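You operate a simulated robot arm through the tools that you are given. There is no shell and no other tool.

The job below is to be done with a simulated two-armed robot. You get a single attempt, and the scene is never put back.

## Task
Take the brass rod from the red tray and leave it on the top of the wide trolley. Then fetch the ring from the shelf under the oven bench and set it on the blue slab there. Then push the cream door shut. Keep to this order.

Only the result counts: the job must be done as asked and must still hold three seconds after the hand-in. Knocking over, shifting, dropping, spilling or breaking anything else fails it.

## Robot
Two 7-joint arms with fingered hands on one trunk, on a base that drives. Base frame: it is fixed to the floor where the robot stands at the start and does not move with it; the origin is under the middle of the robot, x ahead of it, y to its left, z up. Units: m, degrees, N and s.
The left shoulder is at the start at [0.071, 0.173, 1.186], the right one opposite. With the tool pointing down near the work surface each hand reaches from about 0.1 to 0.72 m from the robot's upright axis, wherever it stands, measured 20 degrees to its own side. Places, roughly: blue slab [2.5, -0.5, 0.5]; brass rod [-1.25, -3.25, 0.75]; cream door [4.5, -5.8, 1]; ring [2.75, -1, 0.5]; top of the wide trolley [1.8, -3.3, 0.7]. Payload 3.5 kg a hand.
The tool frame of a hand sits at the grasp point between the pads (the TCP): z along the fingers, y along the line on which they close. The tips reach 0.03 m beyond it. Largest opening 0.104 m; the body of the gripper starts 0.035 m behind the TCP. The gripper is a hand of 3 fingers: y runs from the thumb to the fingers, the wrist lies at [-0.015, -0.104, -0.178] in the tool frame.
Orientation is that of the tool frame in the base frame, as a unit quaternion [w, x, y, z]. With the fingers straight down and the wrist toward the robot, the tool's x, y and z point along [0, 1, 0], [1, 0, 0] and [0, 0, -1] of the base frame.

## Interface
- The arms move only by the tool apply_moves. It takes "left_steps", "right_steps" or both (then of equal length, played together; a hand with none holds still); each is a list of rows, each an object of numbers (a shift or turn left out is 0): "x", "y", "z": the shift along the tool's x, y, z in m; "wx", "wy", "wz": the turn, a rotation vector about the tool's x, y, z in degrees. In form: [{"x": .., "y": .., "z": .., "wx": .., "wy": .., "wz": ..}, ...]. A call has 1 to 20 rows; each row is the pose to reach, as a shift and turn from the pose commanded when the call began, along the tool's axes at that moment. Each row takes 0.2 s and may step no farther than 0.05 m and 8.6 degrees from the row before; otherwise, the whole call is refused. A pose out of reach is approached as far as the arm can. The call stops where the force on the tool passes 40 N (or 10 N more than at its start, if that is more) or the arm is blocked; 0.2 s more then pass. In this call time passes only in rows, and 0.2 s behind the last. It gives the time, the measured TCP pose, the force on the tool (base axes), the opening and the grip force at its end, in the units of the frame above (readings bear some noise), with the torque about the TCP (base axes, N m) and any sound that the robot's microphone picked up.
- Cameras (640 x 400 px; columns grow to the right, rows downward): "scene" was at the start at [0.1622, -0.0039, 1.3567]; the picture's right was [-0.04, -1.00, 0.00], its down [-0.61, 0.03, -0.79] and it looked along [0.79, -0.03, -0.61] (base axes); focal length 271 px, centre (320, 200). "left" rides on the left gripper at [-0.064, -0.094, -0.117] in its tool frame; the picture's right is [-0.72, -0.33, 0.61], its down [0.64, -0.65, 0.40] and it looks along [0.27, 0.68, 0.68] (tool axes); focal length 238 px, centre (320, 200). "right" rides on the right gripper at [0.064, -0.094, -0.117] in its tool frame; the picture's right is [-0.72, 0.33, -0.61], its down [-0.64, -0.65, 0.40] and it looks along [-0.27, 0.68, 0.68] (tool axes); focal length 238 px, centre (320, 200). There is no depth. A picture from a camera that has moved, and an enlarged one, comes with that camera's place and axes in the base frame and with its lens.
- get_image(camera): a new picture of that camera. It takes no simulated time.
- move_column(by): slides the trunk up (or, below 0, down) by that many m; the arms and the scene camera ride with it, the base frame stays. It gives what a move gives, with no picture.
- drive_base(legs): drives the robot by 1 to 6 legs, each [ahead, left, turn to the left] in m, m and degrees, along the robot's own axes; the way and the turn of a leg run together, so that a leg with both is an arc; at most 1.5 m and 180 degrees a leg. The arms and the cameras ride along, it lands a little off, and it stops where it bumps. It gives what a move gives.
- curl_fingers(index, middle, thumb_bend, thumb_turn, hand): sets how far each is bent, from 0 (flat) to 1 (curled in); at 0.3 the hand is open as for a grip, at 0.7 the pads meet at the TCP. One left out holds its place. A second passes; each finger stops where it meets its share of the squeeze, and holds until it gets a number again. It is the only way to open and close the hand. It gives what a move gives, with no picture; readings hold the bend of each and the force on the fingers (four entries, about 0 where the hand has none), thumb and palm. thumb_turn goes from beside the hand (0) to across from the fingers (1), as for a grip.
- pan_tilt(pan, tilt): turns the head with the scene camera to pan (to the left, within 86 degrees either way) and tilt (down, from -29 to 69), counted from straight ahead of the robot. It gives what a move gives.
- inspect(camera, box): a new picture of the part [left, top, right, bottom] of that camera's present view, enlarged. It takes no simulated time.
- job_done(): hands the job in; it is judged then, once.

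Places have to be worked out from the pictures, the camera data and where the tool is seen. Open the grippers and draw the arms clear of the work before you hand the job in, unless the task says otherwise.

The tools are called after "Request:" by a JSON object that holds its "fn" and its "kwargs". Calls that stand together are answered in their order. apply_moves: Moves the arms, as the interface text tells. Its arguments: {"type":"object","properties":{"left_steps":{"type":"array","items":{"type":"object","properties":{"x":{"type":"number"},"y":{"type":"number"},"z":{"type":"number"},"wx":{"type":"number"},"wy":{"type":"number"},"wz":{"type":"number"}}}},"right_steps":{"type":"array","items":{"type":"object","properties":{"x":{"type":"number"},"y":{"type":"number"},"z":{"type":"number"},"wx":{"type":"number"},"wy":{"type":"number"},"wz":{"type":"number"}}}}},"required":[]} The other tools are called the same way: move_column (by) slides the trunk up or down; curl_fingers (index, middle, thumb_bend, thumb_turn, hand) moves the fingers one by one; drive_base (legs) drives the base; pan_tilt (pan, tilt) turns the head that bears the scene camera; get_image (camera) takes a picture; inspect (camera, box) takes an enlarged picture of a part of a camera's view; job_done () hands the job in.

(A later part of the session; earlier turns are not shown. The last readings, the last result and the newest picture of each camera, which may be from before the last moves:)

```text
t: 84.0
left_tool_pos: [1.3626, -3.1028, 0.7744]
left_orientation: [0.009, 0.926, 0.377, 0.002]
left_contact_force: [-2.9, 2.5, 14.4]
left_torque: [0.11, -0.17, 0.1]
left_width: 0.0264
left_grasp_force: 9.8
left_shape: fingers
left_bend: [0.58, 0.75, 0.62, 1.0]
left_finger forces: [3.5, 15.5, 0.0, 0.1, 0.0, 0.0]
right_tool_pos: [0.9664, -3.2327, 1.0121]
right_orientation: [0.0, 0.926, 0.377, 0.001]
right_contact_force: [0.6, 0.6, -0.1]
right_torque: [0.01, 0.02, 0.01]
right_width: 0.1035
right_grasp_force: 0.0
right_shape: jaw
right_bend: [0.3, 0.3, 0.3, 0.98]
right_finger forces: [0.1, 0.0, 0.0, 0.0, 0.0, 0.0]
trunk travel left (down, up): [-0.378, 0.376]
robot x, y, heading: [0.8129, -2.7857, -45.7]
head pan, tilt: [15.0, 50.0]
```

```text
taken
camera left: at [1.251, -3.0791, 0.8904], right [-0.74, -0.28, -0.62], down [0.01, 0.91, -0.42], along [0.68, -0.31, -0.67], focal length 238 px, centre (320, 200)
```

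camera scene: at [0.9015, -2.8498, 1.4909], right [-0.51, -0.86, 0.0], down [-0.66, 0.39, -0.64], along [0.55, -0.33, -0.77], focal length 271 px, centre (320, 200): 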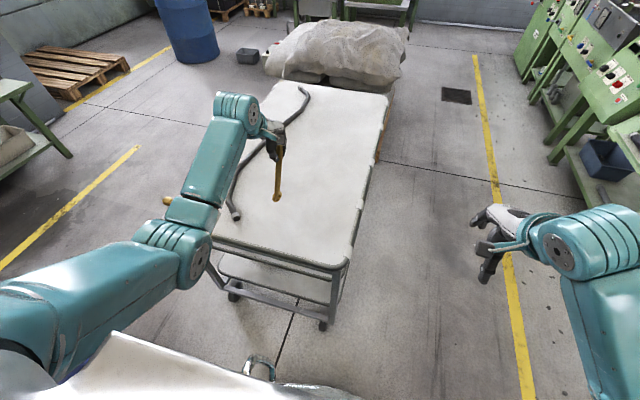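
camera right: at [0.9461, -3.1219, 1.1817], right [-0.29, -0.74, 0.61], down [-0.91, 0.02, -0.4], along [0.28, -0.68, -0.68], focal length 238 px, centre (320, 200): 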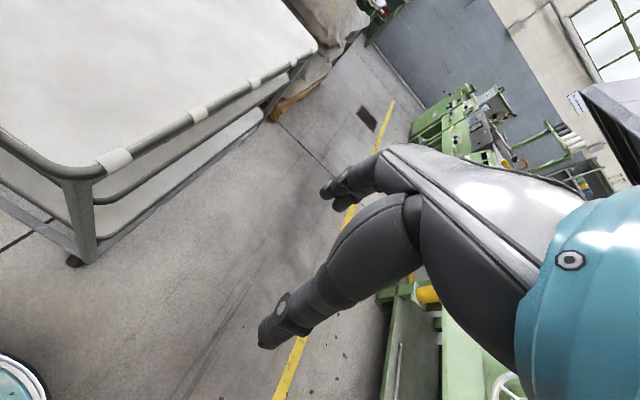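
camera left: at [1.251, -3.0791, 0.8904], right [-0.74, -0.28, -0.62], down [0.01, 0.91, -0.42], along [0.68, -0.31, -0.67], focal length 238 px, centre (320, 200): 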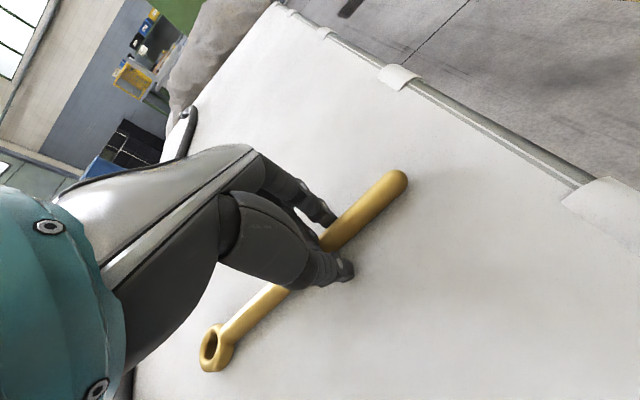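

The thumb and index have opened, but the middle finger is pressed against the table. I raise 6 mm so it can straighten, then open a bit more.

Request:
{"fn": "apply_moves", "kwargs": {"left_steps": [{"z": -0.005}]}}

Request:
{"fn": "get_image", "kwargs": {"camera": "left"}}

```text
t: 84.4
left_tool_pos: [1.3629, -3.1038, 0.7777]
left_orientation: [0.007, 0.926, 0.377, 0.002]
left_contact_force: [-3.0, 1.6, 6.7]
left_torque: [0.09, -0.05, 0.13]
left_width: 0.0267
left_grasp_force: 7.6
left_shape: fingers
left_bend: [0.57, 0.75, 0.62, 1.0]
left_finger forces: [3.9, 11.3, 0.0, 0.1, 0.1, 0.0]
right_tool_pos: [0.9662, -3.2324, 1.0104]
right_orientation: [0.0, 0.926, 0.377, 0.0]
right_contact_force: [0.2, -0.3, 0.0]
right_torque: [0.02, -0.02, -0.04]
right_width: 0.1038
right_grasp_force: 0.0
right_shape: jaw
right_bend: [0.3, 0.3, 0.3, 0.98]
right_finger forces: [0.0, 0.0, 0.0, 0.1, 0.0, 0.0]
trunk travel left (down, up): [-0.378, 0.376]
robot x, y, heading: [0.8154, -2.7829, -45.7]
head pan, tilt: [15.0, 50.0]
```

```text
taken
camera left: at [1.2513, -3.0791, 0.894], right [-0.74, -0.28, -0.62], down [0.01, 0.91, -0.41], along [0.68, -0.31, -0.67], focal length 238 px, centre (320, 200)
```

left: 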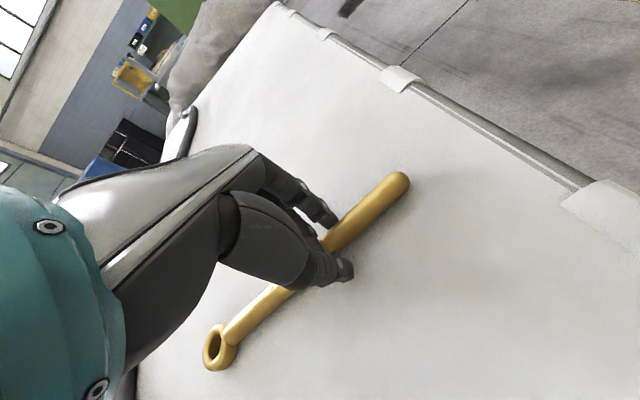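

The middle finger seems to be on the thumb side of the rod and presses it outward; I relax it to its present bend, open index and thumb more, then lift straight up.

Request:
{"fn": "curl_fingers", "kwargs": {"hand": "left", "index": 0.5, "middle": 0.78, "thumb_bend": 0.5}}

Request:
{"fn": "apply_moves", "kwargs": {"left_steps": [{"z": -0.006}, {"z": -0.012}]}}

Request:
{"fn": "get_image", "kwargs": {"camera": "left"}}

```text
t: 85.4
left_tool_pos: [1.3641, -3.1044, 0.7776]
left_orientation: [0.008, 0.926, 0.377, 0.003]
left_contact_force: [-0.7, -0.5, 0.6]
left_torque: [0.01, 0.0, 0.01]
left_width: 0.0514
left_grasp_force: 0.0
left_shape: fingers
left_bend: [0.5, 0.78, 0.5, 1.0]
left_finger forces: [0.1, 0.0, 0.1, 0.0, 0.0, 0.1]
right_tool_pos: [0.9675, -3.2329, 1.0097]
right_orientation: [0.0, 0.926, 0.377, 0.0]
right_contact_force: [0.1, 0.3, 0.1]
right_torque: [0.03, 0.0, 0.0]
right_width: 0.1036
right_grasp_force: 0.1
right_shape: jaw
right_bend: [0.3, 0.3, 0.3, 0.98]
right_finger forces: [0.0, 0.0, 0.0, 0.1, 0.0, 0.1]
trunk travel left (down, up): [-0.378, 0.376]
robot x, y, heading: [0.8136, -2.7854, -45.9]
head pan, tilt: [15.0, 50.0]
```

```text
t: 86.0
left_tool_pos: [1.364, -3.1051, 0.789]
left_orientation: [0.006, 0.926, 0.378, 0.003]
left_contact_force: [0.0, -0.7, 0.3]
left_torque: [0.04, -0.01, -0.02]
left_width: 0.0515
left_grasp_force: 0.0
left_shape: fingers
left_bend: [0.5, 0.78, 0.5, 1.0]
left_finger forces: [0.0, 0.0, 0.1, 0.0, 0.1, 0.0]
right_tool_pos: [0.9673, -3.2334, 1.0117]
right_orientation: [-0.001, 0.926, 0.377, -0.001]
right_contact_force: [0.1, -0.4, 0.5]
right_torque: [-0.01, -0.01, 0.01]
right_width: 0.1036
right_grasp_force: 0.1
right_shape: jaw
right_bend: [0.3, 0.3, 0.3, 0.98]
right_finger forces: [0.0, 0.0, 0.0, 0.0, 0.0, 0.0]
trunk travel left (down, up): [-0.378, 0.376]
robot x, y, heading: [0.811, -2.7888, -45.6]
head pan, tilt: [15.0, 50.0]
```

```text
taken
camera left: at [1.2524, -3.0797, 0.9061], right [-0.74, -0.28, -0.62], down [0.01, 0.91, -0.41], along [0.68, -0.31, -0.67], focal length 238 px, centre (320, 200)
```

left: 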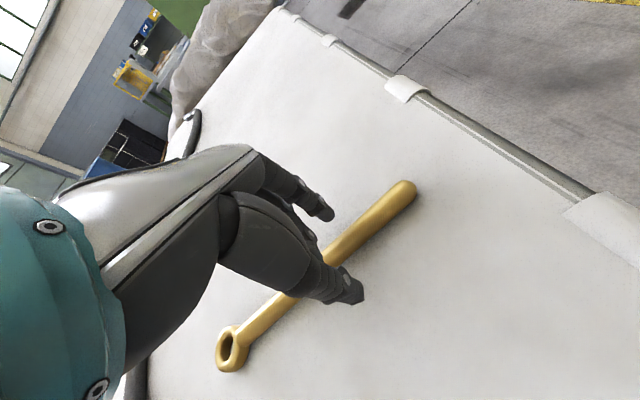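

No force now and the rod stays on the top. I lift further by the arm and check the rod.

Request:
{"fn": "apply_moves", "kwargs": {"left_steps": [{"z": -0.02}, {"z": -0.05}, {"z": -0.09}, {"z": -0.13}, {"z": -0.17}]}}

Request:
{"fn": "get_image", "kwargs": {"camera": "left"}}

Request:
{"fn": "get_image", "kwargs": {"camera": "scene"}}

```text
t: 87.2
left_tool_pos: [1.3625, -3.1021, 0.9617]
left_orientation: [0.007, 0.926, 0.377, 0.001]
left_contact_force: [-0.2, -0.3, -0.7]
left_torque: [0.0, -0.03, 0.0]
left_width: 0.0515
left_grasp_force: 0.0
left_shape: fingers
left_bend: [0.5, 0.78, 0.5, 1.0]
left_finger forces: [0.1, 0.0, 0.0, 0.1, 0.0, 0.0]
right_tool_pos: [0.9669, -3.235, 1.0124]
right_orientation: [-0.001, 0.926, 0.378, 0.0]
right_contact_force: [0.6, -0.2, -0.6]
right_torque: [-0.01, 0.0, -0.01]
right_width: 0.1038
right_grasp_force: 0.0
right_shape: jaw
right_bend: [0.3, 0.3, 0.3, 0.98]
right_finger forces: [0.0, 0.0, 0.0, 0.0, 0.1, 0.0]
trunk travel left (down, up): [-0.378, 0.376]
robot x, y, heading: [0.8128, -2.7881, -46.0]
head pan, tilt: [15.0, 50.0]
```

```text
taken
camera left: at [1.2508, -3.0771, 1.0782], right [-0.74, -0.28, -0.62], down [0.01, 0.91, -0.41], along [0.68, -0.31, -0.67], focal length 238 px, centre (320, 200)
```

left: 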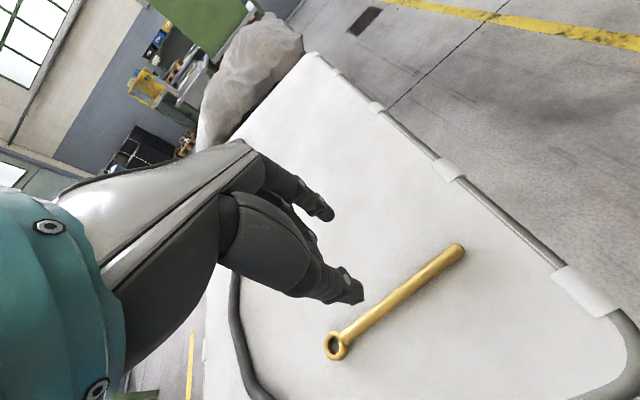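

```text
taken
camera scene: at [0.9094, -2.8578, 1.4358], right [-0.51, -0.86, 0.0], down [-0.66, 0.39, -0.64], along [0.55, -0.33, -0.77], focal length 271 px, centre (320, 200)
```

scene: 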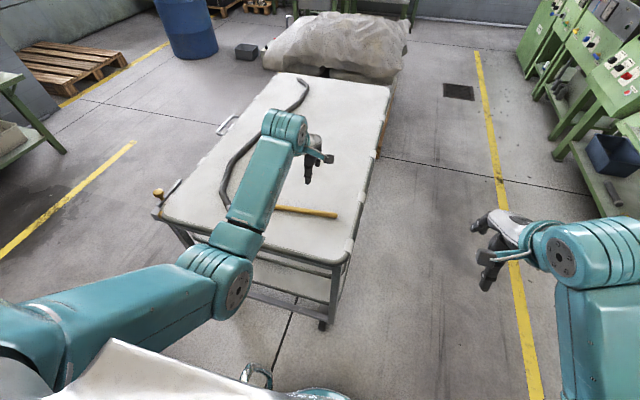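

The rod lies flat on the trolley top, clear of the hook. I draw the left arm back to its travel pose and reset the fingers, then back off.

Request:
{"fn": "curl_fingers", "kwargs": {"hand": "left", "index": 0.3, "middle": 0.3, "thumb_bend": 0.3}}

Request:
{"fn": "apply_moves", "kwargs": {"left_steps": [{"y": -0.04, "z": -0.02}, {"y": -0.08, "z": -0.02}, {"y": -0.12, "z": -0.02}, {"y": -0.16, "z": -0.02}, {"y": -0.2, "z": -0.02}, {"y": -0.235, "z": -0.02}]}}

Request:
{"fn": "inspect", "kwargs": {"camera": "scene", "box": [140, 60, 400, 320]}}

```text
t: 88.2
left_tool_pos: [1.3625, -3.1033, 0.96]
left_orientation: [0.007, 0.926, 0.377, 0.002]
left_contact_force: [-0.4, -0.3, -0.3]
left_torque: [0.01, -0.01, -0.01]
left_width: 0.1026
left_grasp_force: 0.1
left_shape: fingers
left_bend: [0.3, 0.3, 0.3, 0.98]
left_finger forces: [0.0, 0.0, 0.1, 0.1, 0.1, 0.0]
right_tool_pos: [0.9681, -3.2334, 1.0109]
right_orientation: [-0.001, 0.927, 0.376, -0.001]
right_contact_force: [0.7, 0.1, -0.3]
right_torque: [0.0, -0.01, 0.01]
right_width: 0.1036
right_grasp_force: 0.0
right_shape: jaw
right_bend: [0.3, 0.3, 0.3, 0.98]
right_finger forces: [0.0, 0.1, 0.0, 0.0, 0.0, 0.1]
trunk travel left (down, up): [-0.378, 0.376]
robot x, y, heading: [0.81, -2.7874, -45.7]
head pan, tilt: [15.0, 50.0]
```

```text
t: 89.6
left_tool_pos: [1.1958, -2.9321, 0.9754]
left_orientation: [0.008, 0.926, 0.377, 0.002]
left_contact_force: [0.0, 0.8, 0.0]
left_torque: [0.04, -0.01, 0.03]
left_width: 0.103
left_grasp_force: 0.2
left_shape: fingers
left_bend: [0.3, 0.3, 0.3, 0.98]
left_finger forces: [0.1, 0.1, 0.0, 0.0, 0.1, 0.0]
right_tool_pos: [0.9661, -3.2338, 1.0123]
right_orientation: [0.0, 0.926, 0.377, 0.002]
right_contact_force: [0.1, -0.4, 0.0]
right_torque: [0.01, 0.02, 0.0]
right_width: 0.1039
right_grasp_force: 0.0
right_shape: jaw
right_bend: [0.3, 0.3, 0.3, 0.98]
right_finger forces: [0.1, 0.0, 0.1, 0.0, 0.1, 0.0]
trunk travel left (down, up): [-0.378, 0.376]
robot x, y, heading: [0.8102, -2.7845, -45.5]
head pan, tilt: [15.0, 50.0]
```

```text
1.54 times, centred on (270, 190) of scene
camera zoom: at [0.9091, -2.8572, 1.4358], right [-0.51, -0.86, 0.0], down [-0.66, 0.39, -0.64], along [0.55, -0.33, -0.77], focal length 416 px, centre (397, 215)
```

zoom: 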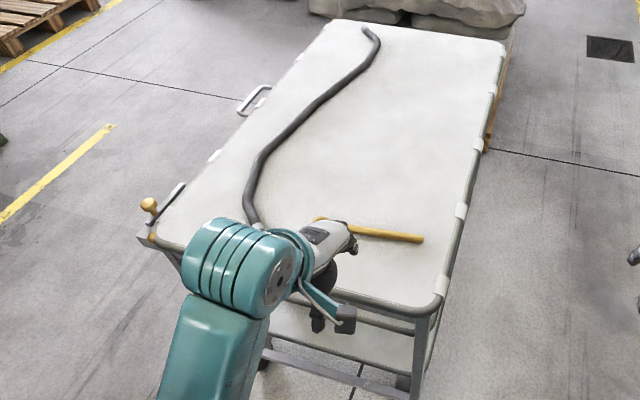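

Retracted; the rod and hook lie undisturbed. I go back the known way: reverse, then turn to face the gap between the benches.

Request:
{"fn": "drive_base", "kwargs": {"legs": [[-0.5, -0.25, 0], [-0.9, 0, 0], [0, 0, 93]]}}

Request:
{"fn": "pan_tilt", "kwargs": {"pan": 0, "tilt": 35}}

Request:
{"fn": "get_image", "kwargs": {"camera": "scene"}}

```text
t: 101.1
left_tool_pos: [-0.2052, -1.557, 0.9735]
left_orientation: [0.003, 0.383, 0.924, 0.008]
left_contact_force: [-0.2, -0.4, 0.1]
left_torque: [0.0, 0.0, -0.04]
left_width: 0.1027
left_grasp_force: 0.0
left_shape: fingers
left_bend: [0.3, 0.3, 0.3, 0.98]
left_finger forces: [0.0, 0.0, 0.1, 0.0, 0.2, 0.1]
right_tool_pos: [0.0987, -1.7805, 1.0106]
right_orientation: [0.0, 0.382, 0.924, 0.0]
right_contact_force: [0.3, -0.3, 0.2]
right_torque: [0.0, 0.0, -0.02]
right_width: 0.1036
right_grasp_force: 0.1
right_shape: jaw
right_bend: [0.3, 0.3, 0.3, 0.98]
right_finger forces: [0.0, 0.0, 0.0, 0.1, 0.0, 0.0]
trunk travel left (down, up): [-0.378, 0.376]
robot x, y, heading: [-0.3412, -1.9413, 44.7]
head pan, tilt: [15.0, 50.0]
```

```text
t: 101.9
left_tool_pos: [-0.2048, -1.5557, 0.975]
left_orientation: [0.004, 0.382, 0.924, 0.007]
left_contact_force: [0.2, 0.0, -0.6]
left_torque: [0.02, 0.01, 0.01]
left_width: 0.1031
left_grasp_force: 0.1
left_shape: fingers
left_bend: [0.3, 0.3, 0.3, 0.98]
left_finger forces: [0.0, 0.0, 0.1, 0.1, 0.1, 0.0]
right_tool_pos: [0.0987, -1.7818, 1.0099]
right_orientation: [-0.001, 0.383, 0.924, -0.001]
right_contact_force: [0.5, -0.5, 0.1]
right_torque: [0.04, -0.01, 0.01]
right_width: 0.1039
right_grasp_force: 0.2
right_shape: jaw
right_bend: [0.3, 0.3, 0.3, 0.98]
right_finger forces: [0.0, 0.0, 0.1, 0.1, 0.0, 0.0]
trunk travel left (down, up): [-0.378, 0.376]
robot x, y, heading: [-0.3464, -1.9401, 45.2]
head pan, tilt: [0.0, 35.0]
```

```text
taken
camera scene: at [-0.2524, -1.8477, 1.4574], right [0.71, -0.71, 0.0], down [-0.41, -0.41, -0.82], along [0.58, 0.58, -0.57], focal length 271 px, centre (320, 200)
```

scene: 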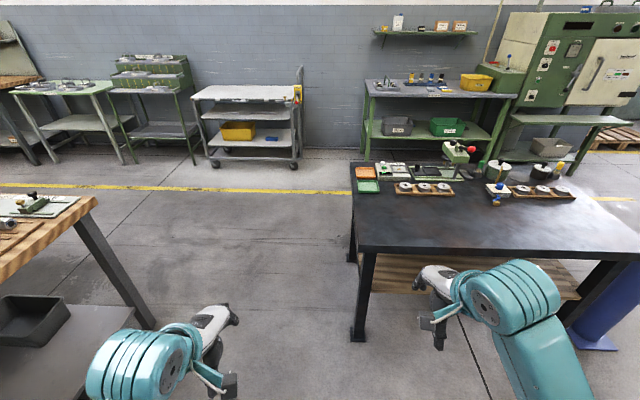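

The gap ahead is centred to my left; the wooden bench's shelf unit sits closer on the left first. I shift left 0.3 m, pass ahead, and then drift a little more left.

Request:
{"fn": "drive_base", "kwargs": {"legs": [[0, 0.3, 0], [0.5, 0.02, 0], [0.8, 0.1, 0]]}}

Request:
{"fn": "pan_tilt", "kwargs": {"pan": -45, "tilt": 35}}

Request:
{"fn": "get_image", "kwargs": {"camera": "scene"}}

```text
t: 110.3
left_tool_pos: [0.3785, -0.3546, 0.9743]
left_orientation: [0.003, 0.379, 0.926, 0.006]
left_contact_force: [0.1, -0.3, 0.6]
left_torque: [0.0, 0.0, -0.02]
left_width: 0.1026
left_grasp_force: 0.1
left_shape: fingers
left_bend: [0.3, 0.3, 0.3, 0.98]
left_finger forces: [0.0, 0.0, 0.0, 0.0, 0.0, 0.1]
right_tool_pos: [0.6842, -0.5786, 1.0114]
right_orientation: [-0.001, 0.379, 0.925, 0.0]
right_contact_force: [-0.3, 0.0, -1.0]
right_torque: [0.0, -0.01, -0.01]
right_width: 0.1038
right_grasp_force: 0.0
right_shape: jaw
right_bend: [0.3, 0.3, 0.3, 0.98]
right_finger forces: [0.0, 0.0, 0.1, 0.0, 0.0, 0.0]
trunk travel left (down, up): [-0.378, 0.376]
robot x, y, heading: [0.2391, -0.7396, 45.4]
head pan, tilt: [0.0, 35.0]
```

```text
t: 111.4
left_tool_pos: [0.3773, -0.355, 0.9746]
left_orientation: [0.003, 0.379, 0.925, 0.006]
left_contact_force: [-0.3, 0.3, 0.7]
left_torque: [0.01, 0.04, 0.01]
left_width: 0.1029
left_grasp_force: 0.1
left_shape: fingers
left_bend: [0.3, 0.3, 0.3, 0.98]
left_finger forces: [0.0, 0.0, 0.1, 0.0, 0.0, 0.0]
right_tool_pos: [0.6841, -0.5789, 1.01]
right_orientation: [0.001, 0.38, 0.925, 0.0]
right_contact_force: [-1.1, -0.6, -0.2]
right_torque: [0.02, -0.02, 0.01]
right_width: 0.1036
right_grasp_force: 0.1
right_shape: jaw
right_bend: [0.3, 0.3, 0.3, 0.98]
right_finger forces: [0.1, 0.0, 0.0, 0.0, 0.1, 0.0]
trunk travel left (down, up): [-0.378, 0.376]
robot x, y, heading: [0.2388, -0.7414, 45.5]
head pan, tilt: [-45.0, 35.0]
```

```text
taken
camera scene: at [0.3597, -0.7093, 1.4575], right [0.01, -1.0, 0.0], down [-0.57, 0.0, -0.82], along [0.82, 0.01, -0.57], focal length 271 px, centre (320, 200)
```

scene: 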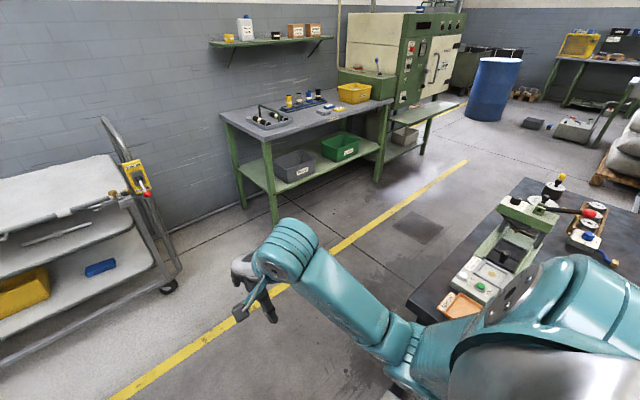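

Now I see the green bench with its shelf. I zoom in to look for the slab and ring.

Request:
{"fn": "inspect", "kwargs": {"camera": "scene", "box": [220, 80, 480, 240]}}

Request:
{"fn": "inspect", "kwargs": {"camera": "scene", "box": [350, 60, 480, 180]}}

```text
2.46 times, centred on (350, 160) of scene
camera zoom: at [0.3597, -0.7093, 1.4575], right [0.01, -1.0, 0.0], down [-0.57, 0.0, -0.82], along [0.82, 0.01, -0.57], focal length 666 px, centre (246, 298)
```

zoom: 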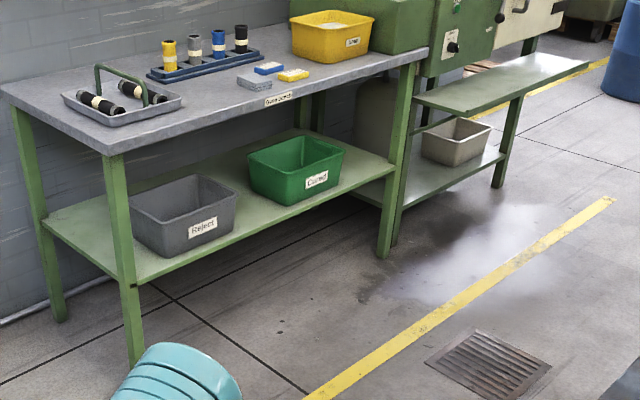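

```text
3.33 times, centred on (415, 120) of scene
camera zoom: at [0.3597, -0.7093, 1.4575], right [0.01, -1.0, 0.0], down [-0.57, 0.0, -0.82], along [0.82, 0.01, -0.57], focal length 902 px, centre (3, 467)
```

zoom: 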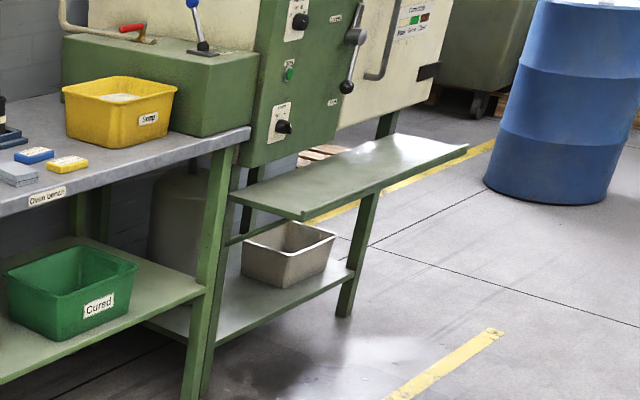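

The label "Oven bench" is on this bench; its shelf carries "Reject" and "Cured" bins, with the ring and slab probably hidden behind or in them. I drive into the aisle and strafe right to stand before it.

Request:
{"fn": "drive_base", "kwargs": {"legs": [[0.72, 0, 0], [0, -0.9, 0]]}}

Request:
{"fn": "pan_tilt", "kwargs": {"pan": -15, "tilt": 40}}

Request:
{"fn": "get_image", "kwargs": {"camera": "scene"}}

```text
t: 119.7
left_tool_pos: [1.5279, -0.447, 0.974]
left_orientation: [0.003, 0.367, 0.93, 0.008]
left_contact_force: [0.4, 0.6, -1.2]
left_torque: [0.0, -0.01, -0.01]
left_width: 0.1026
left_grasp_force: 0.2
left_shape: fingers
left_bend: [0.3, 0.3, 0.3, 0.98]
left_finger forces: [0.1, 0.0, 0.1, 0.0, 0.0, 0.1]
right_tool_pos: [1.8391, -0.662, 1.0116]
right_orientation: [0.0, 0.367, 0.93, -0.001]
right_contact_force: [-0.6, -0.7, -0.7]
right_torque: [-0.02, 0.01, 0.01]
right_width: 0.1042
right_grasp_force: 0.0
right_shape: jaw
right_bend: [0.3, 0.3, 0.3, 0.98]
right_finger forces: [0.0, 0.1, 0.0, 0.0, 0.1, 0.1]
trunk travel left (down, up): [-0.378, 0.376]
robot x, y, heading: [1.3995, -0.8334, 47.2]
head pan, tilt: [-45.0, 35.0]
```

```text
t: 120.6
left_tool_pos: [1.5277, -0.4475, 0.9736]
left_orientation: [0.004, 0.366, 0.931, 0.007]
left_contact_force: [-0.1, -0.4, -0.7]
left_torque: [0.0, -0.02, 0.03]
left_width: 0.1028
left_grasp_force: 0.1
left_shape: fingers
left_bend: [0.3, 0.3, 0.3, 0.98]
left_finger forces: [0.0, 0.0, 0.0, 0.1, 0.0, 0.0]
right_tool_pos: [1.8407, -0.6621, 1.0105]
right_orientation: [-0.001, 0.367, 0.93, 0.0]
right_contact_force: [0.3, -0.9, -0.6]
right_torque: [0.0, 0.0, -0.03]
right_width: 0.104
right_grasp_force: 0.0
right_shape: jaw
right_bend: [0.3, 0.3, 0.3, 0.98]
right_finger forces: [0.0, 0.0, 0.0, 0.0, 0.1, 0.0]
trunk travel left (down, up): [-0.378, 0.376]
robot x, y, heading: [1.401, -0.8382, 46.9]
head pan, tilt: [-15.0, 40.0]
```

```text
taken
camera scene: at [1.5032, -0.7595, 1.4499], right [0.53, -0.85, 0.0], down [-0.55, -0.34, -0.77], along [0.65, 0.41, -0.64], focal length 271 px, centre (320, 200)
```

scene: 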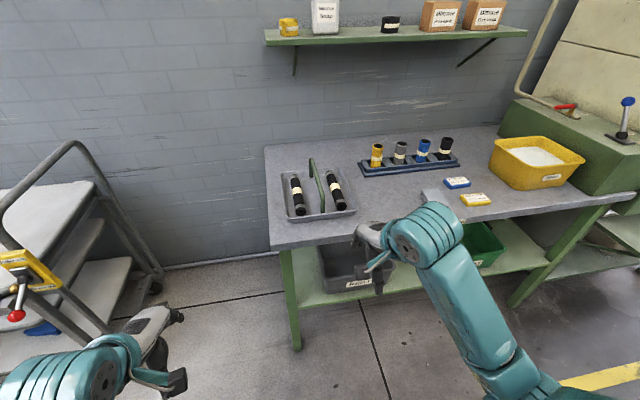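

The bench front edge runs at about −47° with its right part near (2.9,-1.4). I align square to it and strafe right to face the area between the two bins.

Request:
{"fn": "drive_base", "kwargs": {"legs": [[0, 0, -4], [0, -0.75, 0]]}}

Request:
{"fn": "move_column", "kwargs": {"by": -0.3}}

Request:
{"fn": "pan_tilt", "kwargs": {"pan": 0, "tilt": 25}}

Request:
{"fn": "get_image", "kwargs": {"camera": "scene"}}

Request:
{"fn": "get_image", "kwargs": {"camera": "right"}}

Request:
{"fn": "get_image", "kwargs": {"camera": "left"}}

```text
t: 125.2
left_tool_pos: [2.0642, -1.0004, 0.9733]
left_orientation: [0.003, 0.393, 0.919, 0.007]
left_contact_force: [0.0, -0.5, -0.6]
left_torque: [-0.01, -0.01, -0.01]
left_width: 0.1029
left_grasp_force: 0.0
left_shape: fingers
left_bend: [0.3, 0.3, 0.3, 0.98]
left_finger forces: [0.0, 0.0, 0.0, 0.0, 0.0, 0.0]
right_tool_pos: [2.3635, -1.2336, 1.0103]
right_orientation: [0.0, 0.394, 0.919, -0.001]
right_contact_force: [-0.5, -1.3, -0.6]
right_torque: [-0.03, 0.01, -0.01]
right_width: 0.1037
right_grasp_force: 0.0
right_shape: jaw
right_bend: [0.3, 0.3, 0.3, 0.98]
right_finger forces: [0.0, 0.0, 0.1, 0.1, 0.0, 0.0]
trunk travel left (down, up): [-0.378, 0.376]
robot x, y, heading: [1.9198, -1.3814, 43.7]
head pan, tilt: [-15.0, 40.0]
```

```text
t: 128.2
left_tool_pos: [2.0651, -1.0006, 0.6101]
left_orientation: [-0.041, 0.39, 0.914, -0.098]
left_contact_force: [0.5, -0.4, 0.4]
left_torque: [0.01, 0.01, 0.01]
left_width: 0.1028
left_grasp_force: 0.1
left_shape: fingers
left_bend: [0.3, 0.3, 0.3, 0.98]
left_finger forces: [0.1, 0.0, 0.0, 0.0, 0.0, 0.1]
right_tool_pos: [2.3685, -1.2289, 0.6681]
right_orientation: [-0.027, 0.392, 0.917, -0.062]
right_contact_force: [-0.2, -0.4, -1.6]
right_torque: [0.02, 0.0, -0.01]
right_width: 0.1037
right_grasp_force: 0.0
right_shape: jaw
right_bend: [0.3, 0.3, 0.3, 0.98]
right_finger forces: [0.1, 0.1, 0.1, 0.0, 0.1, 0.1]
trunk travel left (down, up): [-0.078, 0.676]
robot x, y, heading: [1.912, -1.3805, 43.8]
head pan, tilt: [-15.0, 40.0]
```

```text
t: 128.9
left_tool_pos: [2.0646, -0.9996, 0.6098]
left_orientation: [-0.042, 0.391, 0.914, -0.099]
left_contact_force: [0.0, -0.4, -0.3]
left_torque: [0.01, 0.01, 0.03]
left_width: 0.1027
left_grasp_force: 0.3
left_shape: fingers
left_bend: [0.3, 0.3, 0.3, 0.98]
left_finger forces: [0.0, 0.0, 0.1, 0.0, 0.1, 0.0]
right_tool_pos: [2.3677, -1.2288, 0.6667]
right_orientation: [-0.027, 0.392, 0.917, -0.063]
right_contact_force: [0.3, 0.2, -0.1]
right_torque: [0.0, 0.0, -0.01]
right_width: 0.1036
right_grasp_force: 0.0
right_shape: jaw
right_bend: [0.3, 0.3, 0.3, 0.98]
right_finger forces: [0.0, 0.0, 0.0, 0.0, 0.0, 0.1]
trunk travel left (down, up): [-0.078, 0.676]
robot x, y, heading: [1.9169, -1.3826, 43.5]
head pan, tilt: [0.0, 25.0]
```

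```text
taken
camera scene: at [2.1126, -1.1943, 1.1631], right [0.69, -0.72, 0.0], down [-0.31, -0.29, -0.91], along [0.66, 0.63, -0.42], focal length 271 px, centre (320, 200)
```

scene: 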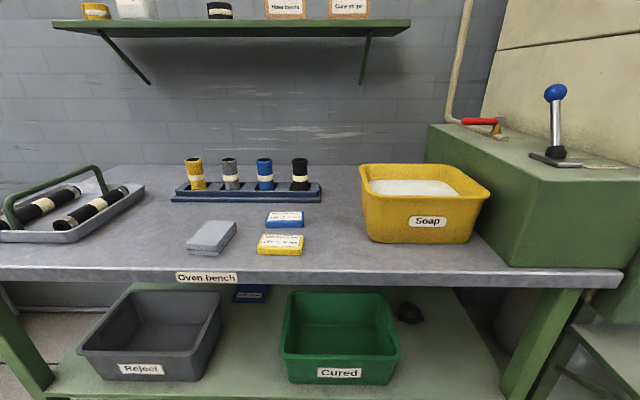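

```text
taken
camera right: at [2.2669, -1.2354, 0.7953], right [0.79, -0.24, 0.56], down [-0.06, -0.95, -0.31], along [0.61, 0.21, -0.76], focal length 238 px, centre (320, 200)
```

right: 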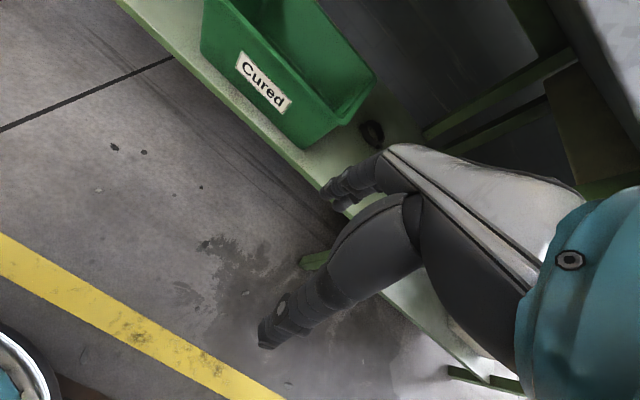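

```text
taken
camera left: at [2.0615, -1.0919, 0.7448], right [0.17, -0.83, -0.53], down [-0.97, -0.04, -0.26], along [0.19, 0.56, -0.81], focal length 238 px, centre (320, 200)
```

left: 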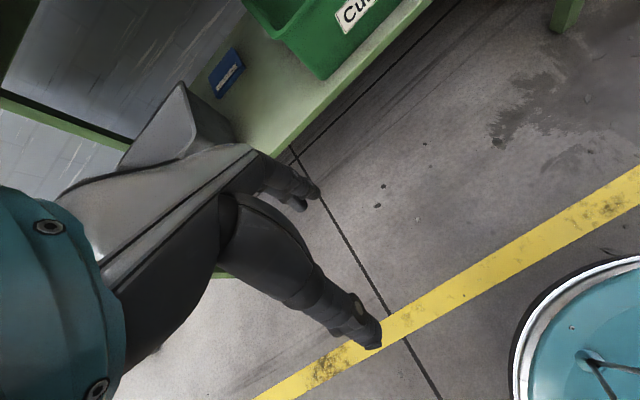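

The shelf's blue slab shows between/behind the bins at about (2.48,-0.50,0.45), and a black ring sits right of the green bin at about (2.785,-0.96,0.45). I look at both enlarged.

Request:
{"fn": "inspect", "kwargs": {"camera": "scene", "box": [350, 270, 510, 370]}}

Request:
{"fn": "inspect", "kwargs": {"camera": "scene", "box": [190, 270, 330, 370]}}

Request:
{"fn": "inspect", "kwargs": {"camera": "right", "box": [300, 80, 460, 200]}}

Request:
{"fn": "inspect", "kwargs": {"camera": "left", "box": [150, 0, 400, 160]}}

```text
4.00 times, centred on (430, 320) of scene
camera zoom: at [2.1126, -1.1943, 1.1631], right [0.69, -0.72, 0.0], down [-0.31, -0.29, -0.91], along [0.66, 0.63, -0.42], focal length 1082 px, centre (-120, -280)
```

zoom: 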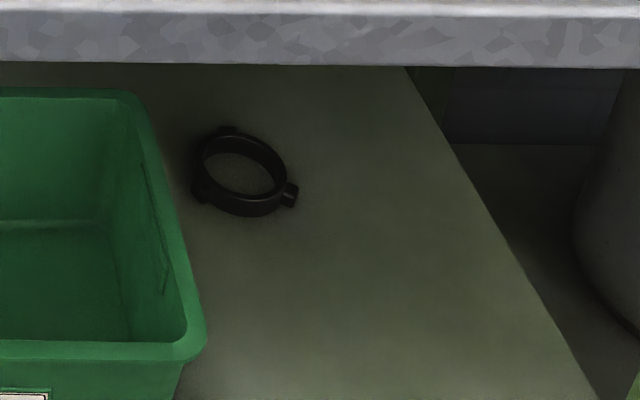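

```text
4.00 times, centred on (260, 320) of scene
camera zoom: at [2.1126, -1.1943, 1.1631], right [0.69, -0.72, 0.0], down [-0.31, -0.29, -0.91], along [0.66, 0.63, -0.42], focal length 1082 px, centre (560, -280)
```

zoom: 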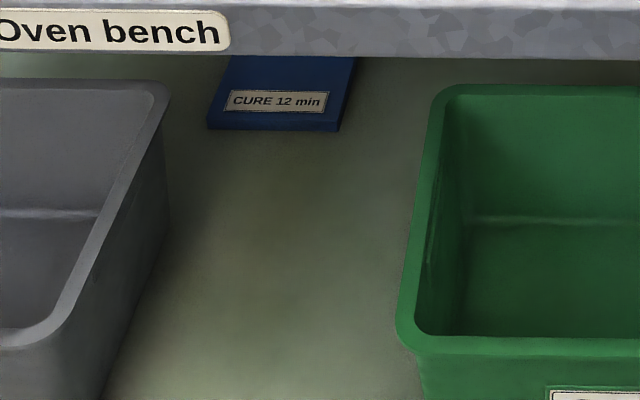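

```text
3.33 times, centred on (380, 140) of right
camera zoom: at [2.2669, -1.2354, 0.7953], right [0.79, -0.24, 0.56], down [-0.06, -0.95, -0.31], along [0.61, 0.21, -0.76], focal length 794 px, centre (120, 400)
```

zoom: 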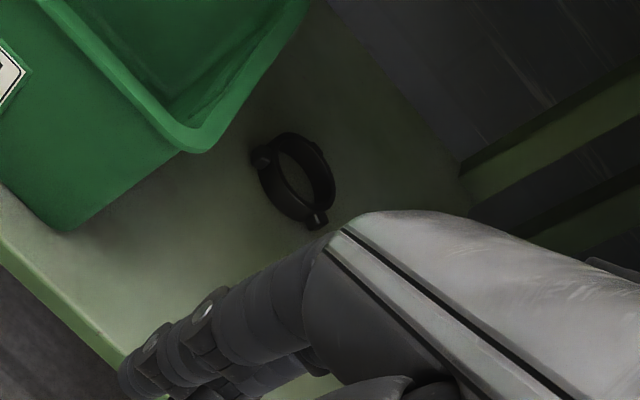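

```text
2.50 times, centred on (275, 80) of left
camera zoom: at [2.0615, -1.0919, 0.7448], right [0.17, -0.83, -0.53], down [-0.97, -0.04, -0.26], along [0.19, 0.56, -0.81], focal length 596 px, centre (432, 500)
```

zoom: 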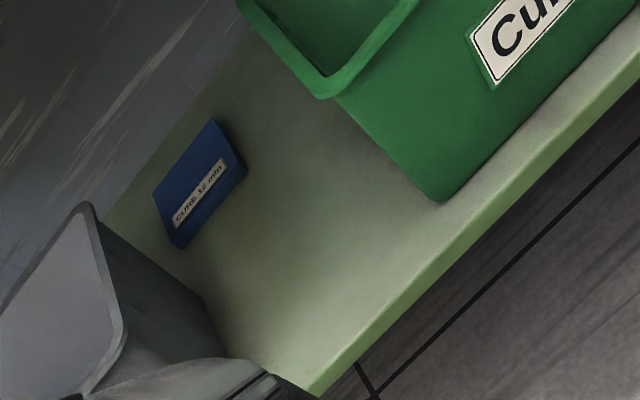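

The ring is a black three-lugged ring about 75 mm across, just right of the green bin; the slab (p 1.38–1.50 m in depth) lies behind the gap between bins. Before reaching under the bench I check how my arms sit now.

Request:
{"fn": "pan_tilt", "kwargs": {"pan": -20, "tilt": 65}}

Request:
{"fn": "get_image", "kwargs": {"camera": "scene"}}

```text
t: 130.0
left_tool_pos: [2.0662, -1.0, 0.6094]
left_orientation: [-0.04, 0.391, 0.914, -0.098]
left_contact_force: [0.8, -0.5, 0.2]
left_torque: [0.0, -0.01, -0.01]
left_width: 0.1026
left_grasp_force: 0.0
left_shape: fingers
left_bend: [0.3, 0.3, 0.3, 0.98]
left_finger forces: [0.0, 0.1, 0.0, 0.0, 0.1, 0.0]
right_tool_pos: [2.3687, -1.2287, 0.6677]
right_orientation: [-0.026, 0.392, 0.918, -0.061]
right_contact_force: [0.1, -0.5, -0.3]
right_torque: [0.02, -0.03, 0.0]
right_width: 0.1036
right_grasp_force: 0.0
right_shape: jaw
right_bend: [0.3, 0.3, 0.3, 0.98]
right_finger forces: [0.0, 0.0, 0.1, 0.0, 0.1, 0.0]
trunk travel left (down, up): [-0.078, 0.676]
robot x, y, heading: [1.9159, -1.3858, 43.7]
head pan, tilt: [-20.0, 65.0]
```

```text
taken
camera scene: at [2.1016, -1.2335, 1.1076], right [0.4, -0.92, 0.0], down [-0.83, -0.36, -0.42], along [0.39, 0.17, -0.91], focal length 271 px, centre (320, 200)
```

scene: 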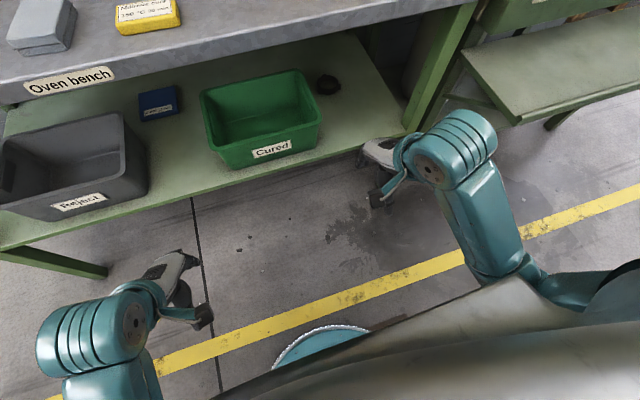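

The forearm hangs at the side with the elbow low, so a flat reach under the bench (underside about 0.815, bins' rims 0.56) looks feasible. I lower the trunk the rest of the way and pull the left hand back close to me.

Request:
{"fn": "move_column", "kwargs": {"by": -0.075}}

Request:
{"fn": "apply_moves", "kwargs": {"left_steps": [{"y": -0.04, "wx": -4}, {"y": -0.08, "wx": -8}, {"y": -0.12, "wx": -12}, {"y": -0.15, "wx": -14}]}}

Request:
{"fn": "get_image", "kwargs": {"camera": "scene"}}

```text
t: 131.1
left_tool_pos: [2.0612, -1.0045, 0.5119]
left_orientation: [-0.06, 0.388, 0.908, -0.144]
left_contact_force: [0.3, 0.2, 0.7]
left_torque: [0.0, 0.0, -0.01]
left_width: 0.1027
left_grasp_force: 0.1
left_shape: fingers
left_bend: [0.3, 0.3, 0.3, 0.98]
left_finger forces: [0.0, 0.0, 0.1, 0.0, 0.0, 0.1]
right_tool_pos: [2.3686, -1.2269, 0.5632]
right_orientation: [-0.048, 0.39, 0.913, -0.111]
right_contact_force: [-0.7, -0.1, 1.0]
right_torque: [-0.01, 0.01, 0.0]
right_width: 0.1036
right_grasp_force: 0.1
right_shape: jaw
right_bend: [0.3, 0.3, 0.3, 0.98]
right_finger forces: [0.0, 0.1, 0.0, 0.0, 0.0, 0.1]
trunk travel left (down, up): [-0.003, 0.751]
robot x, y, heading: [1.9134, -1.3811, 43.7]
head pan, tilt: [-20.0, 65.0]
```

```text
t: 132.3
left_tool_pos: [1.9327, -1.1036, 0.499]
left_orientation: [-0.044, 0.389, 0.92, -0.008]
left_contact_force: [-0.7, 0.2, 0.3]
left_torque: [-0.02, -0.02, 0.01]
left_width: 0.1031
left_grasp_force: 0.0
left_shape: fingers
left_bend: [0.3, 0.3, 0.3, 0.98]
left_finger forces: [0.0, 0.0, 0.0, 0.0, 0.0, 0.0]
left hand out of reach, approached as far as the arm can: row 1, 2, 3, 4
right_tool_pos: [2.3686, -1.2277, 0.5622]
right_orientation: [-0.047, 0.39, 0.913, -0.11]
right_contact_force: [0.1, 0.5, -0.8]
right_torque: [-0.01, -0.04, 0.01]
right_width: 0.1037
right_grasp_force: 0.0
right_shape: jaw
right_bend: [0.3, 0.3, 0.3, 0.98]
right_finger forces: [0.0, 0.0, 0.1, 0.0, 0.0, 0.0]
trunk travel left (down, up): [-0.003, 0.751]
robot x, y, heading: [1.9149, -1.381, 43.5]
head pan, tilt: [-20.0, 65.0]
stopped in row 4 (left hand): the arm was blocked; the commanded pose is now the measured one
```

```text
taken
camera scene: at [2.1352, -1.2015, 1.0269], right [0.4, -0.92, 0.0], down [-0.83, -0.36, -0.42], along [0.39, 0.17, -0.91], focal length 271 px, centre (320, 200)
```

scene: 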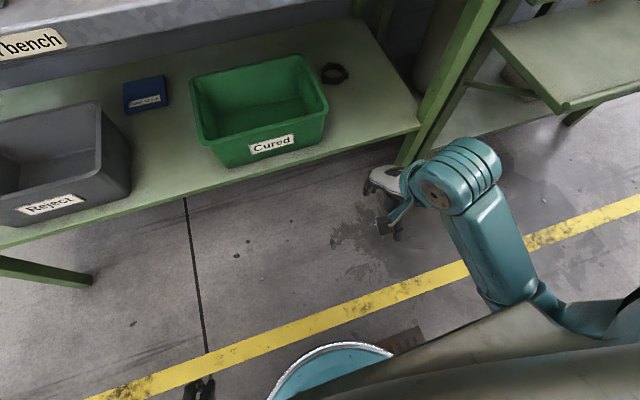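

The left hand is tucked close to the base. Now I turn the right hand so its fingers point slightly forward-down (about 15°) and lower it to an entry height of about 0.53.

Request:
{"fn": "apply_moves", "kwargs": {"right_steps": [{"wx": -7, "z": 0.005, "y": 0.002}, {"wx": -14, "z": 0.015, "y": 0.004}, {"wx": -21, "z": 0.022, "y": 0.006}, {"wx": -28, "z": 0.029, "y": 0.007}]}}

Request:
{"fn": "get_image", "kwargs": {"camera": "scene"}}

Request:
{"fn": "get_image", "kwargs": {"camera": "right"}}

```text
t: 133.3
left_tool_pos: [1.9338, -1.1034, 0.5]
left_orientation: [-0.043, 0.389, 0.92, -0.009]
left_contact_force: [-0.1, -0.4, 0.5]
left_torque: [0.0, 0.0, 0.0]
left_width: 0.1031
left_grasp_force: 0.1
left_shape: fingers
left_bend: [0.3, 0.3, 0.3, 0.98]
left_finger forces: [0.0, 0.0, 0.0, 0.0, 0.0, 0.0]
right_tool_pos: [2.3693, -1.2289, 0.532]
right_orientation: [0.048, 0.39, 0.913, 0.113]
right_contact_force: [-0.1, 0.2, -0.2]
right_torque: [-0.01, -0.04, 0.0]
right_width: 0.1038
right_grasp_force: 0.0
right_shape: jaw
right_bend: [0.3, 0.3, 0.3, 0.98]
right_finger forces: [0.0, 0.0, 0.0, 0.0, 0.0, 0.1]
right hand out of reach, approached as far as the arm can: row 1, 2
trunk travel left (down, up): [-0.003, 0.751]
robot x, y, heading: [1.9137, -1.3827, 43.5]
head pan, tilt: [-20.0, 65.0]
```

```text
taken
camera scene: at [2.1352, -1.2014, 1.0269], right [0.4, -0.92, 0.0], down [-0.83, -0.36, -0.42], along [0.39, 0.17, -0.91], focal length 271 px, centre (320, 200)
```

scene: 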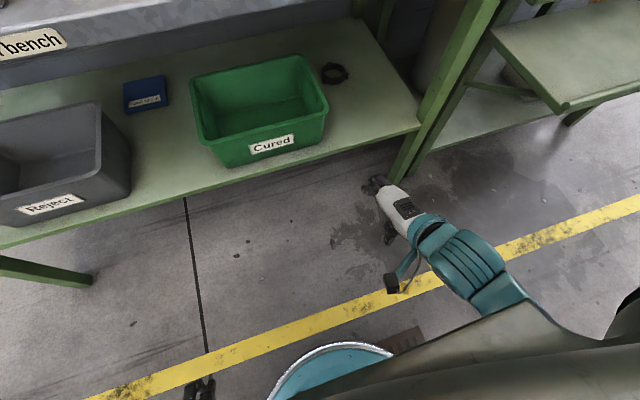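

```text
taken
camera right: at [2.237, -1.265, 0.6217], right [0.62, -0.41, 0.67], down [0.06, -0.83, -0.55], along [0.79, 0.38, -0.49], focal length 238 px, centre (320, 200)
```

right: 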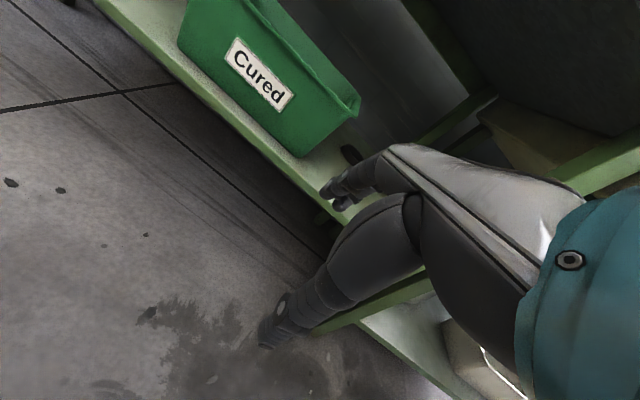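

The ring is at about depth 1.36 and q 2.62, so I need to shift right by 0.10 m. I strafe and check.

Request:
{"fn": "drive_base", "kwargs": {"legs": [[0, -0.1, -0.5]]}}

Request:
{"fn": "get_image", "kwargs": {"camera": "scene"}}

```text
t: 134.5
left_tool_pos: [2.002, -1.1741, 0.4991]
left_orientation: [-0.043, 0.393, 0.918, -0.008]
left_contact_force: [-0.4, 0.0, -0.1]
left_torque: [0.03, 0.02, 0.0]
left_width: 0.1033
left_grasp_force: 0.1
left_shape: fingers
left_bend: [0.3, 0.3, 0.3, 0.98]
left_finger forces: [0.0, 0.0, 0.0, 0.0, 0.0, 0.0]
right_tool_pos: [2.4364, -1.3025, 0.533]
right_orientation: [0.048, 0.394, 0.911, 0.113]
right_contact_force: [0.3, -0.4, 0.0]
right_torque: [-0.02, 0.01, 0.01]
right_width: 0.1039
right_grasp_force: 0.0
right_shape: jaw
right_bend: [0.3, 0.3, 0.3, 0.98]
right_finger forces: [0.1, 0.0, 0.0, 0.0, 0.0, 0.0]
trunk travel left (down, up): [-0.003, 0.751]
robot x, y, heading: [1.981, -1.4516, 43.1]
head pan, tilt: [-20.0, 65.0]
```

```text
taken
camera scene: at [2.2031, -1.2734, 1.0269], right [0.39, -0.92, 0.0], down [-0.83, -0.36, -0.42], along [0.39, 0.17, -0.91], focal length 271 px, centre (320, 200)
```

scene: 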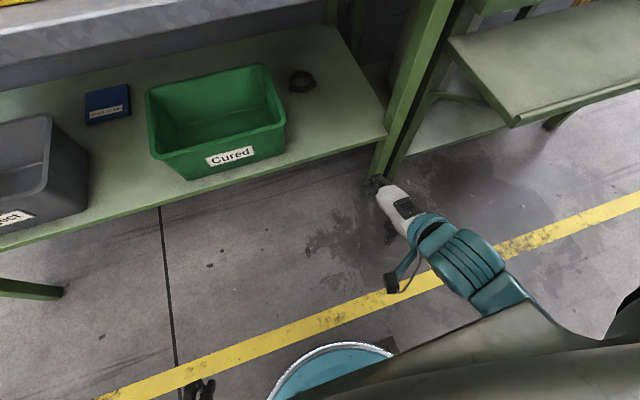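

The hand is aligned with the ring (lateral error under 1 cm). I drive straight ahead 0.30 m, carrying the hand under the bench top.

Request:
{"fn": "drive_base", "kwargs": {"legs": [[0.29, 0, 0]]}}

Request:
{"fn": "get_image", "kwargs": {"camera": "scene"}}

Request:
{"fn": "get_image", "kwargs": {"camera": "right"}}

```text
t: 136.5
left_tool_pos: [2.208, -0.9774, 0.4982]
left_orientation: [-0.043, 0.39, 0.92, -0.008]
left_contact_force: [-0.2, 0.7, 0.2]
left_torque: [0.03, 0.04, 0.02]
left_width: 0.1031
left_grasp_force: 0.1
left_shape: fingers
left_bend: [0.3, 0.3, 0.3, 0.98]
left_finger forces: [0.1, 0.0, 0.0, 0.0, 0.1, 0.0]
right_tool_pos: [2.6446, -1.1018, 0.5322]
right_orientation: [0.049, 0.391, 0.912, 0.113]
right_contact_force: [-0.3, -0.6, 0.8]
right_torque: [0.04, 0.03, -0.01]
right_width: 0.1038
right_grasp_force: 0.1
right_shape: jaw
right_bend: [0.3, 0.3, 0.3, 0.98]
right_finger forces: [0.0, 0.0, 0.0, 0.1, 0.0, 0.1]
trunk travel left (down, up): [-0.003, 0.751]
robot x, y, heading: [2.1884, -1.2576, 43.7]
head pan, tilt: [-20.0, 65.0]
```

```text
taken
camera scene: at [2.4104, -1.0747, 1.0269], right [0.4, -0.92, 0.0], down [-0.83, -0.36, -0.42], along [0.39, 0.17, -0.91], focal length 271 px, centre (320, 200)
```

scene: 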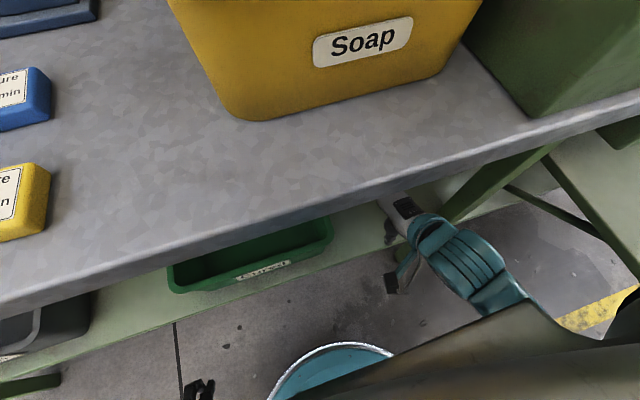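

```text
taken
camera right: at [2.5125, -1.1382, 0.6219], right [0.62, -0.41, 0.67], down [0.06, -0.83, -0.55], along [0.79, 0.38, -0.49], focal length 238 px, centre (320, 200)
```

right: 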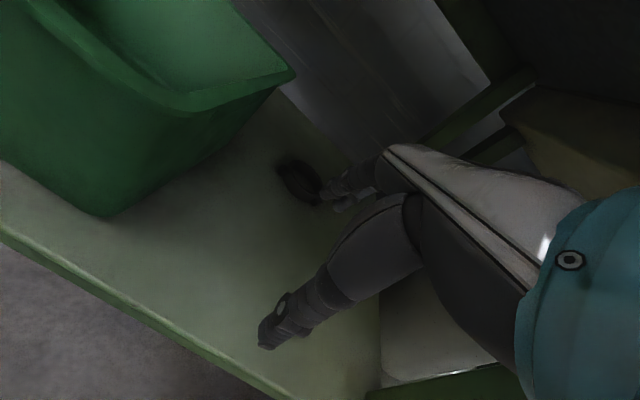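

The ring is now about 0.20 m ahead of the TCP and laterally aligned. I narrow the fingers to about 5 cm and move 9 cm ahead at the same height to view it better.

Request:
{"fn": "curl_fingers", "kwargs": {"hand": "right", "index": 0.5, "middle": 0.5, "thumb_bend": 0.5, "thumb_turn": 1}}

Request:
{"fn": "apply_moves", "kwargs": {"right_steps": [{"y": 0.029, "z": 0.0073}, {"y": 0.058, "z": 0.0145}, {"y": 0.0873, "z": 0.0218}]}}

Request:
{"fn": "get_image", "kwargs": {"camera": "right"}}

Request:
{"fn": "inspect", "kwargs": {"camera": "right", "box": [200, 120, 400, 320]}}

Request:
{"fn": "get_image", "kwargs": {"camera": "scene"}}

```text
t: 137.5
left_tool_pos: [2.2079, -0.9768, 0.4978]
left_orientation: [-0.043, 0.39, 0.92, -0.008]
left_contact_force: [0.8, 0.1, -1.2]
left_torque: [-0.01, -0.01, 0.02]
left_width: 0.1031
left_grasp_force: 0.1
left_shape: fingers
left_bend: [0.3, 0.3, 0.3, 0.98]
left_finger forces: [0.1, 0.1, 0.1, 0.0, 0.0, 0.0]
right_tool_pos: [2.6432, -1.1024, 0.5319]
right_orientation: [0.049, 0.391, 0.912, 0.113]
right_contact_force: [-0.4, 0.4, -0.4]
right_torque: [-0.03, -0.02, 0.03]
right_width: 0.0522
right_grasp_force: 0.0
right_shape: fingers
right_bend: [0.5, 0.5, 0.5, 1.0]
right_finger forces: [0.0, 0.1, 0.0, 0.0, 0.0, 0.0]
trunk travel left (down, up): [-0.003, 0.751]
robot x, y, heading: [2.1881, -1.2551, 43.6]
head pan, tilt: [-20.0, 65.0]
```

```text
t: 138.3
left_tool_pos: [2.208, -0.9782, 0.4985]
left_orientation: [-0.044, 0.39, 0.92, -0.008]
left_contact_force: [0.1, 0.0, 0.2]
left_torque: [0.0, 0.01, -0.03]
left_width: 0.1031
left_grasp_force: 0.0
left_shape: fingers
left_bend: [0.3, 0.3, 0.3, 0.98]
left_finger forces: [0.0, 0.0, 0.0, 0.0, 0.0, 0.1]
right_tool_pos: [2.7083, -1.0392, 0.5332]
right_orientation: [0.049, 0.391, 0.912, 0.113]
right_contact_force: [0.1, -0.6, -0.8]
right_torque: [-0.02, 0.01, 0.01]
right_width: 0.0525
right_grasp_force: 0.1
right_shape: fingers
right_bend: [0.5, 0.5, 0.5, 1.0]
right_finger forces: [0.1, 0.0, 0.1, 0.0, 0.0, 0.1]
trunk travel left (down, up): [-0.003, 0.751]
robot x, y, heading: [2.1871, -1.2552, 43.7]
head pan, tilt: [-20.0, 65.0]
```

```text
taken
camera right: at [2.5767, -1.0763, 0.6236], right [0.62, -0.41, 0.67], down [0.06, -0.83, -0.55], along [0.79, 0.38, -0.49], focal length 238 px, centre (320, 200)
```

right: 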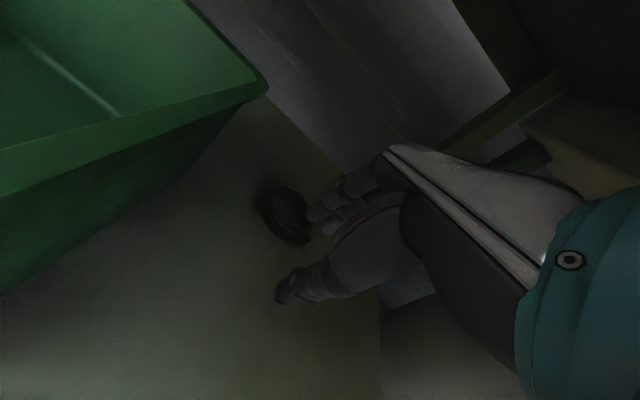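

```text
2.00 times, centred on (300, 220) of right
camera zoom: at [2.5767, -1.0763, 0.6236], right [0.62, -0.41, 0.67], down [0.06, -0.83, -0.55], along [0.79, 0.38, -0.49], focal length 477 px, centre (360, 160)
```

zoom: 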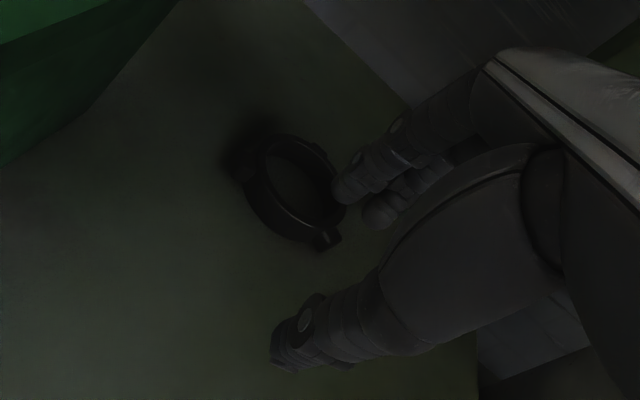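

```text
taken
camera scene: at [2.4104, -1.0747, 1.0269], right [0.4, -0.92, 0.0], down [-0.83, -0.36, -0.42], along [0.39, 0.17, -0.91], focal length 271 px, centre (320, 200)
```

scene: 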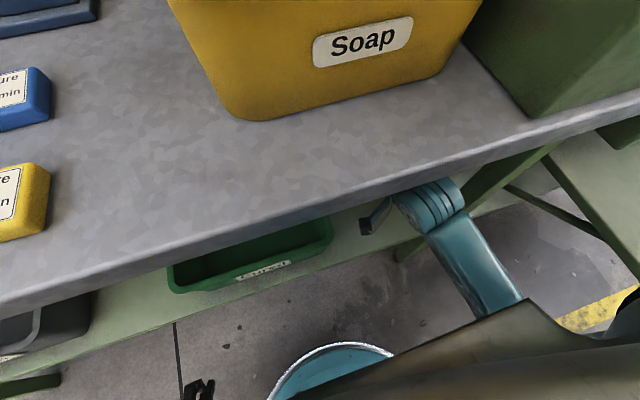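

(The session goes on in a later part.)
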